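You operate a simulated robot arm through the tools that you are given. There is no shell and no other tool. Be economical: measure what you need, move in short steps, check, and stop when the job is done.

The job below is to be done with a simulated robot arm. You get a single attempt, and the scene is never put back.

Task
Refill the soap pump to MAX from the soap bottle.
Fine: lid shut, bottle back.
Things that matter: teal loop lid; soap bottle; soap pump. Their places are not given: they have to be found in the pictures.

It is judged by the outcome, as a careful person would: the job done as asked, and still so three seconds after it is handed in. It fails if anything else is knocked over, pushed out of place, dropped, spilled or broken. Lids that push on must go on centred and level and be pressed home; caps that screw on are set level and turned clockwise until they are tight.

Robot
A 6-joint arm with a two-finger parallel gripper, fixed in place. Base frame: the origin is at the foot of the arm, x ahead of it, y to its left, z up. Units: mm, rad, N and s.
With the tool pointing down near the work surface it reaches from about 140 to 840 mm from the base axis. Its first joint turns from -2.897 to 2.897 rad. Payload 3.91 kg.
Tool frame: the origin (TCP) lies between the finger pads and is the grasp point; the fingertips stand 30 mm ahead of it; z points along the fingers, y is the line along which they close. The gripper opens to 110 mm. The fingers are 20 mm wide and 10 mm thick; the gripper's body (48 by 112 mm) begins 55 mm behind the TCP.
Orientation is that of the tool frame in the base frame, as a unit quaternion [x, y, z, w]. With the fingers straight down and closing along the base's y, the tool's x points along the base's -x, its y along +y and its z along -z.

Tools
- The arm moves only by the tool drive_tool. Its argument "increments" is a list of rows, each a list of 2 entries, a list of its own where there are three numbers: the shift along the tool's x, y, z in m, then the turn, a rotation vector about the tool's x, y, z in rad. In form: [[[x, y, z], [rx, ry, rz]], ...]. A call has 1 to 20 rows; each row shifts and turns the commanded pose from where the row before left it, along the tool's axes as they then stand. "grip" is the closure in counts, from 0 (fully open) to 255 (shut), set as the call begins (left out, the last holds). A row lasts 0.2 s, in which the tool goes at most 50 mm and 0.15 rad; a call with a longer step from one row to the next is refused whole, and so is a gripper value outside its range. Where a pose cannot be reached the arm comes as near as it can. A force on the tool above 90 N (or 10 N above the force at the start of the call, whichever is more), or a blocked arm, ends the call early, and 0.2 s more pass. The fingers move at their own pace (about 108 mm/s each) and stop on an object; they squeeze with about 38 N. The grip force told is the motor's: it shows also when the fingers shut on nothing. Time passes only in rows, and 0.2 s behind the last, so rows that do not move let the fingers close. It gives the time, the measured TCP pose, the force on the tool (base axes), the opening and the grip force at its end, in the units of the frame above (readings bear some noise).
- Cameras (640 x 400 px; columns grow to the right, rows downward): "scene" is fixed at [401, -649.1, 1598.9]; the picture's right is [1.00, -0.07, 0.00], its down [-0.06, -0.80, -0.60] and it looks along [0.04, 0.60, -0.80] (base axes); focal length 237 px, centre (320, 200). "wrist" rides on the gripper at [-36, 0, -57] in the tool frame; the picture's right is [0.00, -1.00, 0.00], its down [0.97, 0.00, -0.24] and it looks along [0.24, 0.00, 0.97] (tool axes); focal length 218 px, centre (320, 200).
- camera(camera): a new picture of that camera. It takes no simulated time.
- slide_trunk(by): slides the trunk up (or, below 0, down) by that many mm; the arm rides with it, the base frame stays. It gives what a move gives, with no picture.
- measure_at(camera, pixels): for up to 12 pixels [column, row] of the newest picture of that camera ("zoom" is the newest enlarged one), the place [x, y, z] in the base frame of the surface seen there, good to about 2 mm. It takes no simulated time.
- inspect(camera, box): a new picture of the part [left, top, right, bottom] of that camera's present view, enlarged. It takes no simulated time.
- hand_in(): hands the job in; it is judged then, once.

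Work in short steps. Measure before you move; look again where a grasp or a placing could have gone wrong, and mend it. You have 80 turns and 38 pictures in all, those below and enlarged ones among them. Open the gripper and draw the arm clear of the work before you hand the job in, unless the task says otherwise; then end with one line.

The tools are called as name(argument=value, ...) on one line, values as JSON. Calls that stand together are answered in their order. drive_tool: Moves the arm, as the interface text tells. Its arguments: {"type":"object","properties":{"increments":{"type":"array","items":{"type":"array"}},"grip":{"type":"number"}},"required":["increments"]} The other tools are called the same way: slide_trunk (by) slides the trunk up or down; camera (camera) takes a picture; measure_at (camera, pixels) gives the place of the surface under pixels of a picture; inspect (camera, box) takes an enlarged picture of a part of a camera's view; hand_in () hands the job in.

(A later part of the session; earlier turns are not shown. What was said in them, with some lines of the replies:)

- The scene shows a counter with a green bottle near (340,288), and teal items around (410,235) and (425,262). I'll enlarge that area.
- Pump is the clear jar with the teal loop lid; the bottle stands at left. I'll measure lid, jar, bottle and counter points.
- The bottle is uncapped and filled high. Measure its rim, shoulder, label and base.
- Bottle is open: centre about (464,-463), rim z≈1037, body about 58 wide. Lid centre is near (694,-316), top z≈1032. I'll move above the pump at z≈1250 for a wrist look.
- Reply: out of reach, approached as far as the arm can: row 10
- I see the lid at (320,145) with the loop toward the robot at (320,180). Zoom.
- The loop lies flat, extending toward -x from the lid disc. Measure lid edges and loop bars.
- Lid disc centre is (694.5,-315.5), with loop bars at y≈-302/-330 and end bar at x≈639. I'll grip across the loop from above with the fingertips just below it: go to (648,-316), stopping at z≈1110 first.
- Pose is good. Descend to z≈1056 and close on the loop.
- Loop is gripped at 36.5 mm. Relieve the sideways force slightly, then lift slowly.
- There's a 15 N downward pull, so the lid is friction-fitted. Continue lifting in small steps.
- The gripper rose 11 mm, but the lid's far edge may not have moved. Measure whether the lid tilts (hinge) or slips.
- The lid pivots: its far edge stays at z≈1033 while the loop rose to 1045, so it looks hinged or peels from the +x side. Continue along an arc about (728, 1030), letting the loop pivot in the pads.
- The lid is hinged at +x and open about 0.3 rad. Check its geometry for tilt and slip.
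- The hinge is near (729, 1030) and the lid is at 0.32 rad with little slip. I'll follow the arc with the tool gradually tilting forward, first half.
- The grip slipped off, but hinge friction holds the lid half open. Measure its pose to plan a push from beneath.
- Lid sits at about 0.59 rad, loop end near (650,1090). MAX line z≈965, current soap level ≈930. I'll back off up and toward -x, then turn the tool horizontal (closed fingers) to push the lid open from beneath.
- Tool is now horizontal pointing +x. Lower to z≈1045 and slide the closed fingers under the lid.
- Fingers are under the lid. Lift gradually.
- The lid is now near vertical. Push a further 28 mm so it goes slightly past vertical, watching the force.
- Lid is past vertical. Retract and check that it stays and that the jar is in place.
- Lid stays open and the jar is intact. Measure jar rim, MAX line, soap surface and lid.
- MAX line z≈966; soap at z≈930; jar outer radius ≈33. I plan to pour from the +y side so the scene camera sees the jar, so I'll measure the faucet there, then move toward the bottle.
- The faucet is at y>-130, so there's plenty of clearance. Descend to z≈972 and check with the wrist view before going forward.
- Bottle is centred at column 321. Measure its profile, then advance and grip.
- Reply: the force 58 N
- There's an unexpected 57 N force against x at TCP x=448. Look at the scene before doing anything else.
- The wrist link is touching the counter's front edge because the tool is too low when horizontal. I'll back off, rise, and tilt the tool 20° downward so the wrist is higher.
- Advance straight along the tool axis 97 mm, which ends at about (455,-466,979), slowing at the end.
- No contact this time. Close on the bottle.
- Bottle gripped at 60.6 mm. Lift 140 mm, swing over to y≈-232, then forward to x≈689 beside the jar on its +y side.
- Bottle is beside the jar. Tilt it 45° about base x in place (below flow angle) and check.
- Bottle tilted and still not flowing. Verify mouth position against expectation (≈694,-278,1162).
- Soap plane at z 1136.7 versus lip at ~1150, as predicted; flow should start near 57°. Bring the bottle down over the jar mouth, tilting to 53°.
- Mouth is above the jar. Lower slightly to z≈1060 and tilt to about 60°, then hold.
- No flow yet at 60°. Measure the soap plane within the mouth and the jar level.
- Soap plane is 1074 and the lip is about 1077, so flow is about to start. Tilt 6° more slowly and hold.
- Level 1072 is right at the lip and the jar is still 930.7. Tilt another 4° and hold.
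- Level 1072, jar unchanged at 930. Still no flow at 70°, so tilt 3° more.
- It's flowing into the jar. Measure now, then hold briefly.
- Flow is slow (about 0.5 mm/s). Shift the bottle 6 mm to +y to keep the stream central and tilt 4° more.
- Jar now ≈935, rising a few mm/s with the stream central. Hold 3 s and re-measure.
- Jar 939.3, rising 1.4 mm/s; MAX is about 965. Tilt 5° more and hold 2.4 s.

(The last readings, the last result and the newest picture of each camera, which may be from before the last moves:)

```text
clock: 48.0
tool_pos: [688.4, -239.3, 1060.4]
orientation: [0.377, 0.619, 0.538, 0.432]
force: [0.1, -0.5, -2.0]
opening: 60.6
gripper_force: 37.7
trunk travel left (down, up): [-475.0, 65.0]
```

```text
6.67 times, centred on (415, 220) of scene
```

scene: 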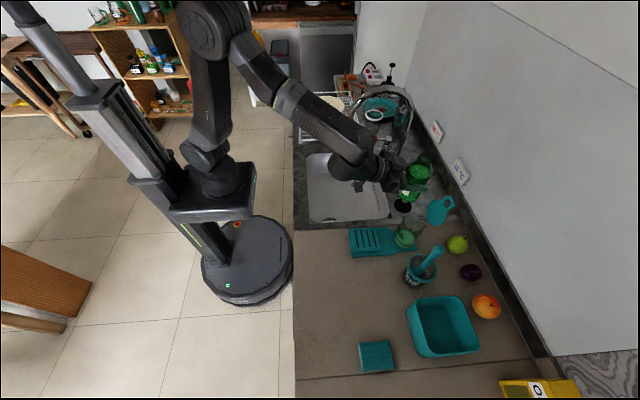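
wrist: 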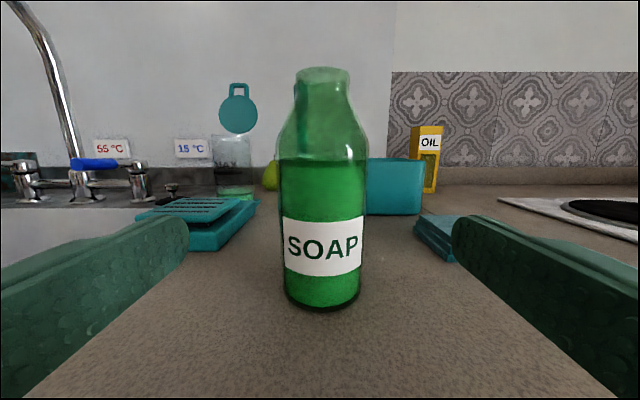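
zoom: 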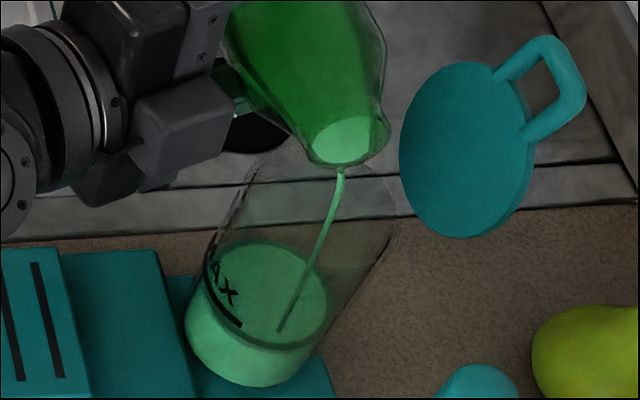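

measure_at(camera="zoom", pixels=[[340, 140], [245, 300], [290, 290], [280, 265], [300, 310]])

```text
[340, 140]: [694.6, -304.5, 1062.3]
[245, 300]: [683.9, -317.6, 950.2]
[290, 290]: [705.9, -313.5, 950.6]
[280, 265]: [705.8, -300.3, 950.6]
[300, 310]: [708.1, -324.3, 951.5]
```

Jar 950.6, rising ~4 mm/s. Hold 1.8 s more and re-measure.

drive_tool(increments=[[[0, 0, 0], [0, 0, 0]], [[0, 0, 0], [0, 0, 0]], [[0, 0, 0], [0, 0, 0]], [[0, 0, 0], [0, 0, 0]], [[0, 0, 0], [0, 0, 0]], [[0, 0, 0], [0, 0, 0]], [[0, 0, 0], [0, 0, 0]], [[0, 0, 0], [0, 0, 0]]])

inspect(camera="scene", box=[395, 210, 430, 250])

```text
clock: 49.8
tool_pos: [687.0, -240.4, 1059.5]
orientation: [0.376, 0.618, 0.539, 0.431]
force: [1.0, 0.1, -1.6]
opening: 60.6
gripper_force: 38.6
trunk travel left (down, up): [-475.0, 65.0]
```

```text
10.00 times, centred on (412, 230) of scene
```

zoom: 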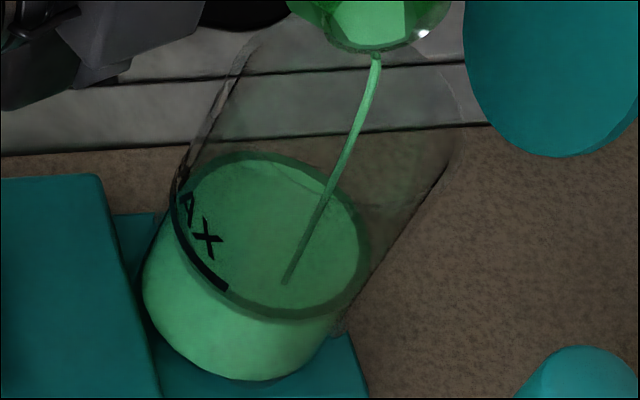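

measure_at(camera="zoom", pixels=[[250, 250], [300, 200], [320, 240], [240, 200], [330, 270], [222, 285], [205, 272], [228, 290], [185, 240], [215, 290], [210, 263]])

```text
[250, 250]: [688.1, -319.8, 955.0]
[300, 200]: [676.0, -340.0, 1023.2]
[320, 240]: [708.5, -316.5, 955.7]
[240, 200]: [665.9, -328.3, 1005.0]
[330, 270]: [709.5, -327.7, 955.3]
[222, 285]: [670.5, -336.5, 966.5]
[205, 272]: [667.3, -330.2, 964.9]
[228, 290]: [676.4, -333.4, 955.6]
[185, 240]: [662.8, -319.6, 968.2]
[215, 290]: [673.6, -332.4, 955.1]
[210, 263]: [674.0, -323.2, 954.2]
```

Jar 955.2 and slowing (2.6 mm/s); MAX is ≈966. Tilt 3° more and hold 1.4 s.

drive_tool(increments=[[[0, 0, 0], [-0.009, 0, 0.0246]], [[0, 0, 0], [-0.009, 0, 0.0246]], [[0, 0, 0], [0, 0, 0]], [[0, 0, 0], [0, 0, 0]], [[0, 0, 0], [0, 0, 0]], [[0, 0, 0], [0, 0, 0]], [[0, 0, 0], [0, 0, 0]]])

inspect(camera="scene", box=[395, 210, 430, 250])

```text
clock: 51.4
tool_pos: [688.8, -239.7, 1060.1]
orientation: [0.388, 0.604, 0.555, 0.422]
force: [-0.6, 0.2, -2.6]
opening: 60.4
gripper_force: 38.1
trunk travel left (down, up): [-475.0, 65.0]
```

```text
10.00 times, centred on (412, 230) of scene
```

zoom: 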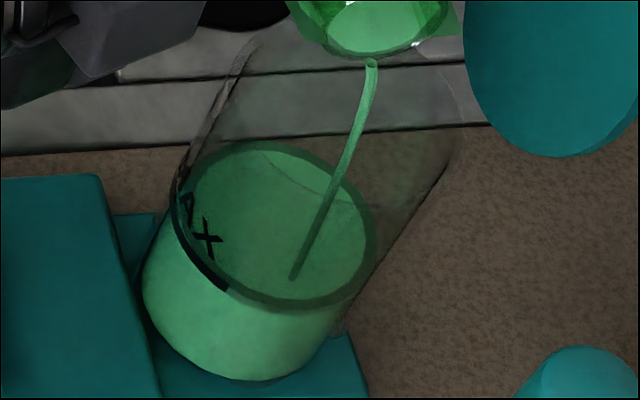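

measure_at(camera="zoom", pixels=[[250, 250], [270, 240], [350, 230], [280, 170], [225, 200], [217, 287], [225, 285], [205, 283], [178, 235], [182, 228], [195, 260], [203, 265]])

```text
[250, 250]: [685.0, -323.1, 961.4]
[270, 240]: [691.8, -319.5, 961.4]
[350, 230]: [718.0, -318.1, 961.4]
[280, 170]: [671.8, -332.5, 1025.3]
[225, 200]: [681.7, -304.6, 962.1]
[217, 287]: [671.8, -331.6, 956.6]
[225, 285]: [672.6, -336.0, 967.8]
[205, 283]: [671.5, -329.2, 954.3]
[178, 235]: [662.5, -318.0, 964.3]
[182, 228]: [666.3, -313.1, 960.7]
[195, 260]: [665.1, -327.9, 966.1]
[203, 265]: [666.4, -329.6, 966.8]
```

Jar 961.5, rising ~3.7 mm/s; MAX line centre ≈966. Hold 0.8 s more, then untilt quickly, which should end at ≈965.5.

drive_tool(increments=[[[0, 0, 0], [0, 0, 0]], [[0, 0, 0], [0, 0, 0]], [[0, 0, 0], [0, 0, 0]], [[0, 0, 0], [0, 0, 0]], [[0, 0, 0], [0.0447, 0, -0.122]], [[0, 0, 0], [0.0447, 0, -0.122]], [[0, 0, 0], [0.0447, 0, -0.122]], [[0, 0, 0], [0.0447, 0, -0.122]], [[0, 0, 0], [0.0447, 0, -0.122]], [[0, 0, 0], [0, 0, 0]], [[0, 0, 0], [0, 0, 0]]])

inspect(camera="scene", box=[395, 205, 430, 250])

```text
clock: 53.8
tool_pos: [687.3, -238.8, 1059.0]
orientation: [0.231, 0.75, 0.333, 0.523]
force: [-1.0, 0.5, -1.8]
opening: 60.6
gripper_force: 37.7
trunk travel left (down, up): [-475.0, 65.0]
```

```text
8.89 times, centred on (412, 228) of scene
```

zoom: 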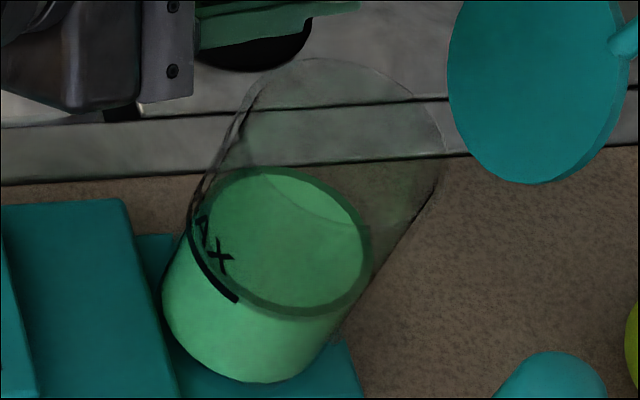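

measure_at(camera="zoom", pixels=[[260, 250], [280, 240], [250, 280], [300, 270], [235, 200], [225, 292], [228, 300], [237, 300], [205, 268], [215, 280], [195, 235], [200, 270]])

```text
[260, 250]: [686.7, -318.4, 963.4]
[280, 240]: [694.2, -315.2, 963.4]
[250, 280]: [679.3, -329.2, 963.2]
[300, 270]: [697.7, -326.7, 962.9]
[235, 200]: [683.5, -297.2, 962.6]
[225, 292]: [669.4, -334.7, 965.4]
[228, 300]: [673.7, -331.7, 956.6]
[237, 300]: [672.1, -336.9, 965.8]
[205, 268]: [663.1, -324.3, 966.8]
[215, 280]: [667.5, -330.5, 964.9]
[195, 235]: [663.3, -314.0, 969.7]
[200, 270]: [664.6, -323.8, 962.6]
```

Level is 963.2, about 2.4 mm under the MAX line (≈965.6). Flow at the final tilt had fallen to ~2 mm/s, so I'll re-tilt the same amount, hold ~1.4 s and untilt.

drive_tool(increments=[[[0, 0, 0], [-0.0447, 0, 0.122]], [[0, 0, 0], [-0.0447, 0, 0.122]], [[0, 0, 0], [-0.0447, 0, 0.122]], [[0, 0, 0], [-0.0447, 0, 0.122]], [[0, 0, 0], [-0.0224, 0, 0.061]], [[0, 0, 0], [-0.0224, 0, 0.061]], [[0, 0, 0], [0, 0, 0]], [[0, 0, 0], [0, 0, 0]], [[0, 0, 0], [0, 0, 0]], [[0, 0, 0], [0, 0, 0]], [[0, 0, 0], [0, 0, 0]], [[0, 0, 0], [0, 0, 0]], [[0, 0, 0], [0.0447, 0, -0.122]], [[0, 0, 0], [0.0447, 0, -0.122]], [[0, 0, 0], [0.0447, 0, -0.122]], [[0, 0, 0], [0.0447, 0, -0.122]], [[0, 0, 0], [0.0447, 0, -0.122]], [[0, 0, 0], [0, 0, 0]], [[0, 0, 0], [0, 0, 0]]])

inspect(camera="scene", box=[395, 205, 430, 250])

```text
clock: 57.8
tool_pos: [687.7, -239.9, 1058.3]
orientation: [0.232, 0.75, 0.331, 0.524]
force: [-0.3, -0.4, -2.4]
opening: 60.5
gripper_force: 37.7
trunk travel left (down, up): [-475.0, 65.0]
```

```text
8.89 times, centred on (412, 228) of scene
```

zoom: 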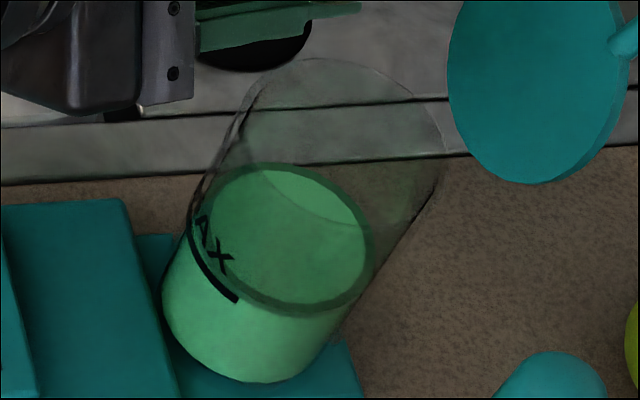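

measure_at(camera="zoom", pixels=[[260, 250], [280, 240], [250, 280], [300, 270], [235, 205], [215, 281], [225, 291], [205, 268], [196, 250], [233, 297]])

```text
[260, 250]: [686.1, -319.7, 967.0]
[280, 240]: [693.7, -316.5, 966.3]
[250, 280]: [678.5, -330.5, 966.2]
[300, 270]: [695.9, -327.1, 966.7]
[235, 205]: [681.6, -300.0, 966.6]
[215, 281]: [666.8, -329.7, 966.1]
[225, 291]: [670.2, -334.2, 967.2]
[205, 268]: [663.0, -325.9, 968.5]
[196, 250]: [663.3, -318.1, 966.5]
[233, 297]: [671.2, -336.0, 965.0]
```

Level 966.5 equals the MAX line (~966.5). Now raise the bottle and bring it upright.

drive_tool(increments=[[[-0.0189, 0.0222, -0.007], [0, 0, 0]], [[-0.0189, 0.0222, -0.007], [0, 0, 0]], [[0, 0, 0], [0.041, 0, -0.1117]], [[0, 0, 0], [0.041, 0, -0.1117]], [[0, 0, 0], [0.041, 0, -0.1117]], [[0, 0, 0], [0.041, 0, -0.1117]], [[0, 0, 0], [0.041, 0, -0.1117]], [[0, 0, 0], [0.041, 0, -0.1117]], [[0, 0, 0], [0.041, 0, -0.1117]], [[0, 0, 0], [0, 0, 0]]])

```text
clock: 60.0
tool_pos: [687.5, -240.5, 1119.9]
orientation: [0.001, 0.82, 0.0, 0.572]
force: [0.3, 0.3, -2.0]
opening: 60.6
gripper_force: 38.2
trunk travel left (down, up): [-475.0, 65.0]
```

Upright. Retrace back to above the bottle's original place (457,-466.5).

drive_tool(increments=[[[0.0132, 0, -0.036], [0, 0, 0]], [[0.0132, 0, -0.036], [0, 0, 0]], [[0.0132, 0, -0.036], [0, 0, 0]], [[0.0132, 0, -0.036], [0, 0, 0]], [[0.0132, 0, -0.036], [0, 0, 0]], [[0.0132, 0, -0.036], [0, 0, 0]], [[0, -0.0377, 0], [0, 0, 0]], [[0, -0.0377, 0], [0, 0, 0]], [[0, -0.0377, 0], [0, 0, 0]], [[0, -0.0377, 0], [0, 0, 0]], [[0, -0.0377, 0], [0, 0, 0]], [[0, -0.0377, 0], [0, 0, 0]], [[0, 0, 0], [0, 0, 0]], [[0, 0, 0], [0, 0, 0]]])

```text
clock: 63.0
tool_pos: [457.6, -468.2, 1120.3]
orientation: [0.0, 0.82, 0.001, 0.572]
force: [0.6, 0.1, -1.7]
opening: 60.6
gripper_force: 37.8
trunk travel left (down, up): [-475.0, 65.0]
```

Lower to a few mm above the counter.

drive_tool(increments=[[[0.0375, 0.001, 0.0138], [0, 0, 0]], [[0.0375, 0, 0.0138], [0, 0, 0]], [[0.0375, 0, 0.0138], [0, 0, 0]], [[0.0159, 0, 0.0059], [0, 0, 0]], [[0, 0, 0], [0, 0, 0]], [[0, 0, 0], [0, 0, 0]]])

drive_tool(increments=[[[0.0015, 0, 0.0005], [0, 0, 0]], [[0.0015, 0, 0.0005], [0, 0, 0]], [[0.001, 0, 0.0003], [0, 0, 0]], [[0, 0, 0], [0, 0, 0]]])

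```text
clock: 64.4
tool_pos: [458.6, -467.0, 984.6]
orientation: [0.001, 0.82, 0.001, 0.573]
force: [-0.3, 0.0, -1.9]
opening: 60.4
gripper_force: 37.6
trunk travel left (down, up): [-475.0, 65.0]
```

```text
clock: 65.4
tool_pos: [456.7, -465.0, 979.2]
orientation: [0.001, 0.82, 0.001, 0.573]
force: [-0.2, 0.3, -2.0]
opening: 60.9
gripper_force: 38.2
trunk travel left (down, up): [-475.0, 65.0]
```

Still carrying the weight (-2 N). Lower further in 1 mm steps.

drive_tool(increments=[[[0.001, 0, 0.0003], [0, 0, 0]], [[0.0007, 0, 0.0002], [0, 0, 0]], [[0, 0, 0], [0, 0, 0]]])

```text
clock: 66.2
tool_pos: [456.4, -464.8, 979.2]
orientation: [0.001, 0.82, 0.0, 0.573]
force: [2.9, -2.0, 6.6]
opening: 60.9
gripper_force: 38.3
trunk travel left (down, up): [-475.0, 65.0]
```

Contact (+6.6 N). Open the gripper, then retreat along the tool axis and up.

drive_tool(increments=[[[0, 0, 0], [0, 0, 0]], [[0, 0, 0], [0, 0, 0]], [[0, 0, 0], [0, 0, 0]], [[0, 0, 0], [0, 0, 0]]], grip=0)

drive_tool(increments=[[[0, 0, -0.02], [0, 0, 0]], [[0, 0, -0.035], [0, 0, 0]], [[0, 0, -0.045], [0, 0, 0]], [[-0.0375, 0, -0.0138], [0, 0, 0]], [[-0.0375, 0, -0.0138], [0, 0, 0]], [[-0.0375, 0, -0.0138], [0, 0, 0]], [[0, 0, 0], [0, 0, 0]]], grip=0)

```text
clock: 67.2
tool_pos: [456.6, -464.3, 977.0]
orientation: [0.001, 0.82, 0.0, 0.572]
force: [-0.2, -0.4, 0.8]
opening: 110.4
gripper_force: 0.1
trunk travel left (down, up): [-475.0, 65.0]
```

```text
clock: 68.8
tool_pos: [364.1, -464.7, 1132.3]
orientation: [0.002, 0.82, 0.0, 0.572]
force: [-0.6, 0.5, -0.5]
opening: 109.9
gripper_force: 0.0
trunk travel left (down, up): [-475.0, 65.0]
```

Bottle is back at its place. Now close the lid: it leans past vertical with loop around (752–758,-316,1107–1121). I'll straddle the loop with open fingers from the -x side.

drive_tool(increments=[[[0, 0.037, 0], [0, 0, 0]], [[0, 0.037, 0], [0, 0, 0]], [[0, 0.037, 0], [0, 0, 0]], [[0, 0.0378, 0], [0, 0, 0]], [[-0.0136, 0, 0.037], [0, 0, 0]], [[-0.0136, 0, 0.037], [0, 0, 0]], [[-0.0136, 0, 0.037], [0, 0, 0]], [[-0.0136, 0, 0.037], [0, 0, 0]], [[-0.0136, 0, 0.037], [0, 0, 0]], [[-0.0136, 0, 0.037], [0, 0, 0]], [[-0.0136, 0, 0.037], [0, 0, 0]], [[0, 0, 0], [0, 0, 0]]])

```text
clock: 71.4
tool_pos: [638.6, -317.3, 1130.3]
orientation: [0.001, 0.82, 0.001, 0.573]
force: [0.3, 0.8, 0.3]
opening: 110.2
gripper_force: 0.0
trunk travel left (down, up): [-475.0, 65.0]
```

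Use the earlier full scene picture (lid was already open) to measure the loop before approaching.

measure_at(camera="scene", pixels=[[446, 199], [449, 197], [452, 199], [454, 203], [452, 206], [449, 208], [440, 202], [430, 212], [436, 220]])

```text
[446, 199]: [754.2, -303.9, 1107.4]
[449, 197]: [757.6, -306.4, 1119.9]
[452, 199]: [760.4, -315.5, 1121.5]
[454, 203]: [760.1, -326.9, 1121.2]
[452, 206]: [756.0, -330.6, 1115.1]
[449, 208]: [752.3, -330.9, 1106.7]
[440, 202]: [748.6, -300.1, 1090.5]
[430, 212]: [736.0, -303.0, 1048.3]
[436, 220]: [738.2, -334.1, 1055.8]
```

Loop bars at (752–757, -304/-331, 1107–1117). Advance to TCP ≈(736,-317,1118).

drive_tool(increments=[[[-0.0055, 0, 0.0239], [0, 0, 0]], [[-0.0055, 0, 0.0239], [0, 0, 0]], [[-0.0055, 0, 0.0239], [0, 0, 0]], [[-0.0055, 0, 0.0239], [0, 0, 0]], [[0, 0, 0], [0, 0, 0]]])

```text
clock: 72.6
tool_pos: [736.6, -316.1, 1119.5]
orientation: [0.002, 0.82, 0.0, 0.572]
force: [-0.5, -0.6, 0.8]
opening: 109.8
gripper_force: 0.1
trunk travel left (down, up): [-475.0, 65.0]
```

Reached without contact. Close on the loop.

drive_tool(increments=[[[0, -0.0008, 0], [0, 0, 0]], [[0, 0, 0], [0, 0, 0]], [[0, 0, 0], [0, 0, 0]]], grip=255)

```text
clock: 73.4
tool_pos: [736.7, -314.7, 1119.1]
orientation: [0.0, 0.82, 0.001, 0.573]
force: [-1.6, 7.9, -1.6]
opening: 36.4
gripper_force: 44.2
trunk travel left (down, up): [-475.0, 65.0]
```

Gripped (36.4 mm). Pull along the hinge arc toward closing, in small steps.

drive_tool(increments=[[[0.0008, 0.001, -0.0086], [0, 0, 0]], [[0.0016, 0, -0.0085], [0, 0, 0]], [[0.0024, 0, -0.0083], [0, 0, 0]], [[0.0033, 0, -0.008], [0, 0, 0]], [[0.004, 0, -0.0076], [0, 0, 0]], [[0, 0, 0], [0, 0, 0]]])

```text
clock: 74.8
tool_pos: [694.7, -315.1, 1121.1]
orientation: [0.001, 0.82, -0.001, 0.573]
force: [13.5, 6.0, 3.6]
opening: 36.3
gripper_force: 45.4
trunk travel left (down, up): [-475.0, 65.0]
```

Still holding. Continue the arc.

drive_tool(increments=[[[0.0048, 0, -0.0072], [0, 0, 0]], [[0.0055, 0, -0.0067], [0, 0, 0]], [[0.0061, 0, -0.0061], [0, 0, 0]], [[0.0067, 0, -0.0054], [0, 0, 0]], [[0.0072, 0, -0.0047], [0, 0, 0]], [[0, 0, 0], [0, 0, 0]]])

```text
clock: 76.2
tool_pos: [655.7, -315.9, 1104.2]
orientation: [0.001, 0.82, 0.0, 0.573]
force: [9.2, 7.9, 11.1]
opening: 36.5
gripper_force: 44.8
trunk travel left (down, up): [-475.0, 65.0]
```

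Excellent, lid at ~51°. Continue down to about 16°.

drive_tool(increments=[[[0.0076, 0, -0.004], [0, 0, 0]], [[0.008, 0, -0.0032], [0, 0, 0]], [[0.0083, 0, -0.0024], [0, 0, 0]], [[0.0085, 0, -0.0016], [0, 0, 0]], [[0.0086, 0, -0.0007], [0, 0, 0]], [[0.0086, 0, 0.0002], [0, 0, 0]], [[0, 0, 0], [0, 0, 0]]])

```text
clock: 77.8
tool_pos: [626.5, -316.5, 1060.2]
orientation: [0.001, 0.821, 0.001, 0.572]
force: [1.0, -0.3, 0.1]
opening: 0.2
gripper_force: 37.5
trunk travel left (down, up): [-475.0, 65.0]
```

The loop slipped off near the end. Back off, rise, and turn the tool straight down to press the lid shut from above.

drive_tool(increments=[[[0, 0, -0.02], [0, 0, 0]], [[0, 0, -0.03], [0, 0, 0]], [[-0.0375, 0, -0.0138], [0, 0, 0]], [[-0.0375, 0, -0.0138], [0, 0, 0]], [[-0.0375, 0, -0.0138], [0, 0, 0]], [[0, 0, 0], [0, 0.1356, 0]], [[0, 0, 0], [0, 0.1356, 0]], [[0, 0, 0], [0, 0.1356, 0]], [[0, 0, 0], [0, 0.1356, 0]], [[0, 0, 0], [0, 0.1356, 0]], [[0, 0, 0], [0, 0.1356, 0]], [[0, 0, 0], [0, 0.1356, 0]], [[0, 0, 0], [0, 0.1356, 0]], [[0, 0, 0], [0, 0.1356, 0]], [[0, 0, 0], [0, 0, 0]]])

inspect(camera="scene", box=[310, 170, 470, 320])

```text
clock: 81.0
tool_pos: [580.7, -316.9, 1197.8]
orientation: [0.001, 1.0, 0.001, -0.002]
force: [0.9, -0.1, -0.1]
opening: 0.0
gripper_force: 37.4
trunk travel left (down, up): [-475.0, 65.0]
```

```text
2.67 times, centred on (390, 245) of scene
```

zoom: 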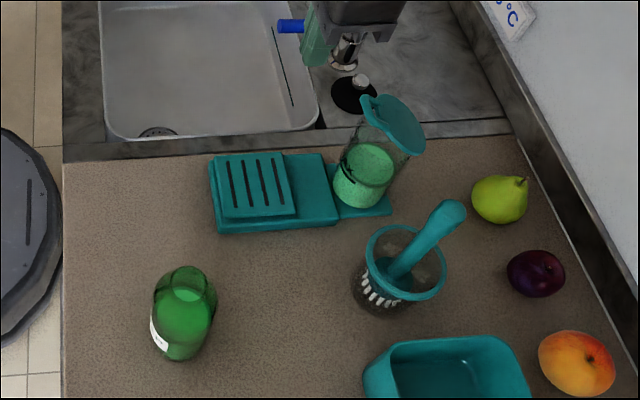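

Bottle is upright in place and the lid is partly open. Measure the lid and bottle.

measure_at(camera="zoom", pixels=[[370, 98], [367, 105], [385, 112], [395, 120], [410, 140], [420, 150], [388, 100], [380, 128], [166, 290], [215, 292], [184, 355], [370, 165]])

```text
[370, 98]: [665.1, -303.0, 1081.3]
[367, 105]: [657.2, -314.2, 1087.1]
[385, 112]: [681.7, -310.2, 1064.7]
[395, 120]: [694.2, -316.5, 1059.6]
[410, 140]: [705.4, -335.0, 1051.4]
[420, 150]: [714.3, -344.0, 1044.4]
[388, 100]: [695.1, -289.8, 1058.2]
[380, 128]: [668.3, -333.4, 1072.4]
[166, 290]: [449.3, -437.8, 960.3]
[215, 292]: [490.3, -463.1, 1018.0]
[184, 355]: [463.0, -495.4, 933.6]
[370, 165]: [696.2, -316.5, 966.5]
```

Lid at ~0.6 rad. Go above its near half (x≈675) with closed fingertips, then push straight down.

drive_tool(increments=[[[-0.02, 0.001, 0.03], [0, 0, 0]], [[0, 0, 0.028], [0, 0, 0]], [[-0.037, 0, 0], [0, 0, 0]], [[-0.037, 0, 0], [0, 0, 0]], [[0, 0, 0], [0, 0, 0]]], grip=255)

drive_tool(increments=[[[0, 0, 0.015], [0, 0, 0]], [[0, 0, 0.01], [0, 0, 0]], [[0, 0, 0.01], [0, 0, 0]], [[0, 0, 0.01], [0, 0, 0]], [[0, 0, 0.008], [0, 0, 0]], [[0, 0, 0.008], [0, 0, 0]], [[0, 0, 0.007], [0, 0, 0]], [[0, 0, 0.004], [0, 0, 0]], [[0, 0, 0], [0, 0, 0]]])

```text
clock: 82.2
tool_pos: [675.9, -315.0, 1142.9]
orientation: [-0.001, 1.0, 0.0, -0.001]
force: [-0.2, 0.2, 0.0]
opening: 0.1
gripper_force: 37.5
trunk travel left (down, up): [-475.0, 65.0]
```

```text
clock: 84.2
tool_pos: [673.6, -314.8, 1067.3]
orientation: [0.0, 1.0, 0.001, 0.0]
force: [0.1, 0.1, 0.7]
opening: 0.1
gripper_force: 37.4
trunk travel left (down, up): [-475.0, 65.0]
```

Near closure. Press down in small steps watching the force.

drive_tool(increments=[[[0, 0, 0.003], [0, 0, 0]], [[0, 0, 0.002], [0, 0, 0]], [[0, 0, 0.002], [0, 0, 0]], [[0, 0, 0], [0, 0, 0]]])

```text
clock: 85.2
tool_pos: [674.0, -314.6, 1062.5]
orientation: [0.0, 1.0, 0.001, -0.001]
force: [0.4, 0.8, 3.1]
opening: 0.1
gripper_force: 37.6
trunk travel left (down, up): [-475.0, 65.0]
```

Contact begins at 1062.5, where the shut lid should be. Press a bit more.

drive_tool(increments=[[[0, 0, 0.002], [0, 0, 0]], [[0, 0, 0.002], [0, 0, 0]], [[0, 0, 0], [0, 0, 0]]])

```text
clock: 86.0
tool_pos: [673.0, -315.2, 1062.2]
orientation: [0.0, 1.0, -0.002, 0.002]
force: [11.1, -2.5, 28.4]
opening: 0.0
gripper_force: 37.1
trunk travel left (down, up): [-475.0, 65.0]
```

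Lid top is at 1032 with 28 N pressing, matching its original shut height. Lift off, move clear, open the gripper and take the last picture.

drive_tool(increments=[[[0, 0, -0.01], [0, 0, 0]], [[0, 0, -0.03], [0, 0, 0]], [[0, 0, -0.04], [0, 0, 0]], [[0, 0, -0.04], [0, 0, 0]], [[0.045, 0, -0.02], [0, 0, 0]], [[0.045, 0, -0.02], [0, 0, 0]], [[0.045, 0, -0.02], [0, 0, 0]], [[0.045, 0, 0], [0, 0, 0]], [[0.045, 0, 0], [0, 0, 0]], [[0.045, 0, 0], [0, 0, 0]], [[0, 0, 0], [0, 0, 0]]])

drive_tool(increments=[[[0, 0, 0], [0, 0, 0]], [[0, 0, 0], [0, 0, 0]], [[0, 0, 0], [0, 0, 0]]], grip=0)

inspect(camera="scene", box=[310, 180, 470, 320])

```text
clock: 88.4
tool_pos: [405.7, -314.6, 1237.7]
orientation: [0.0, 1.0, 0.001, 0.0]
force: [0.2, -0.5, -0.6]
opening: 0.0
gripper_force: 37.5
trunk travel left (down, up): [-475.0, 65.0]
```

```text
clock: 89.2
tool_pos: [404.9, -315.6, 1238.3]
orientation: [-0.001, 1.0, 0.001, -0.001]
force: [0.3, 0.2, -0.4]
opening: 109.8
gripper_force: 0.0
trunk travel left (down, up): [-475.0, 65.0]
```

```text
2.86 times, centred on (390, 250) of scene
```

zoom: 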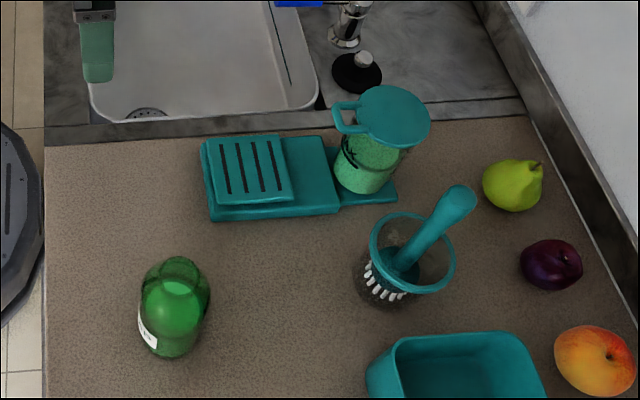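

The lid looks shut; confirm its flatness and the bottle's position by measurement.

measure_at(camera="zoom", pixels=[[393, 90], [393, 115], [393, 140], [425, 120], [365, 112], [340, 108], [348, 128], [345, 105], [175, 325], [203, 300], [145, 300], [370, 180]])

```text
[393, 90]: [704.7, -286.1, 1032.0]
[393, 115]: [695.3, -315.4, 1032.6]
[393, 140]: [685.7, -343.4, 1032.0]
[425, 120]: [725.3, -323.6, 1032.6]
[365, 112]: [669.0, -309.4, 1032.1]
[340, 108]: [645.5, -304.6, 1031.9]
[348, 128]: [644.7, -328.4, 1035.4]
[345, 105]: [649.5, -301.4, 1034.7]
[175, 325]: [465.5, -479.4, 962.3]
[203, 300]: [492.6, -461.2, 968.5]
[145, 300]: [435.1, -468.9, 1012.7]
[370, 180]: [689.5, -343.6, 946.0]
```

The lid is flat at z≈1032 across the disc, matching its original shut height. The bottle stands upright at its original place and the arm is clear, so I'll hand it in.

hand_in()

```text
The job is handed in.
```

The soap pump is filled to the MAX line, its lid is shut flat, the soap bottle is upright at its original spot, and the gripper is open and clear.
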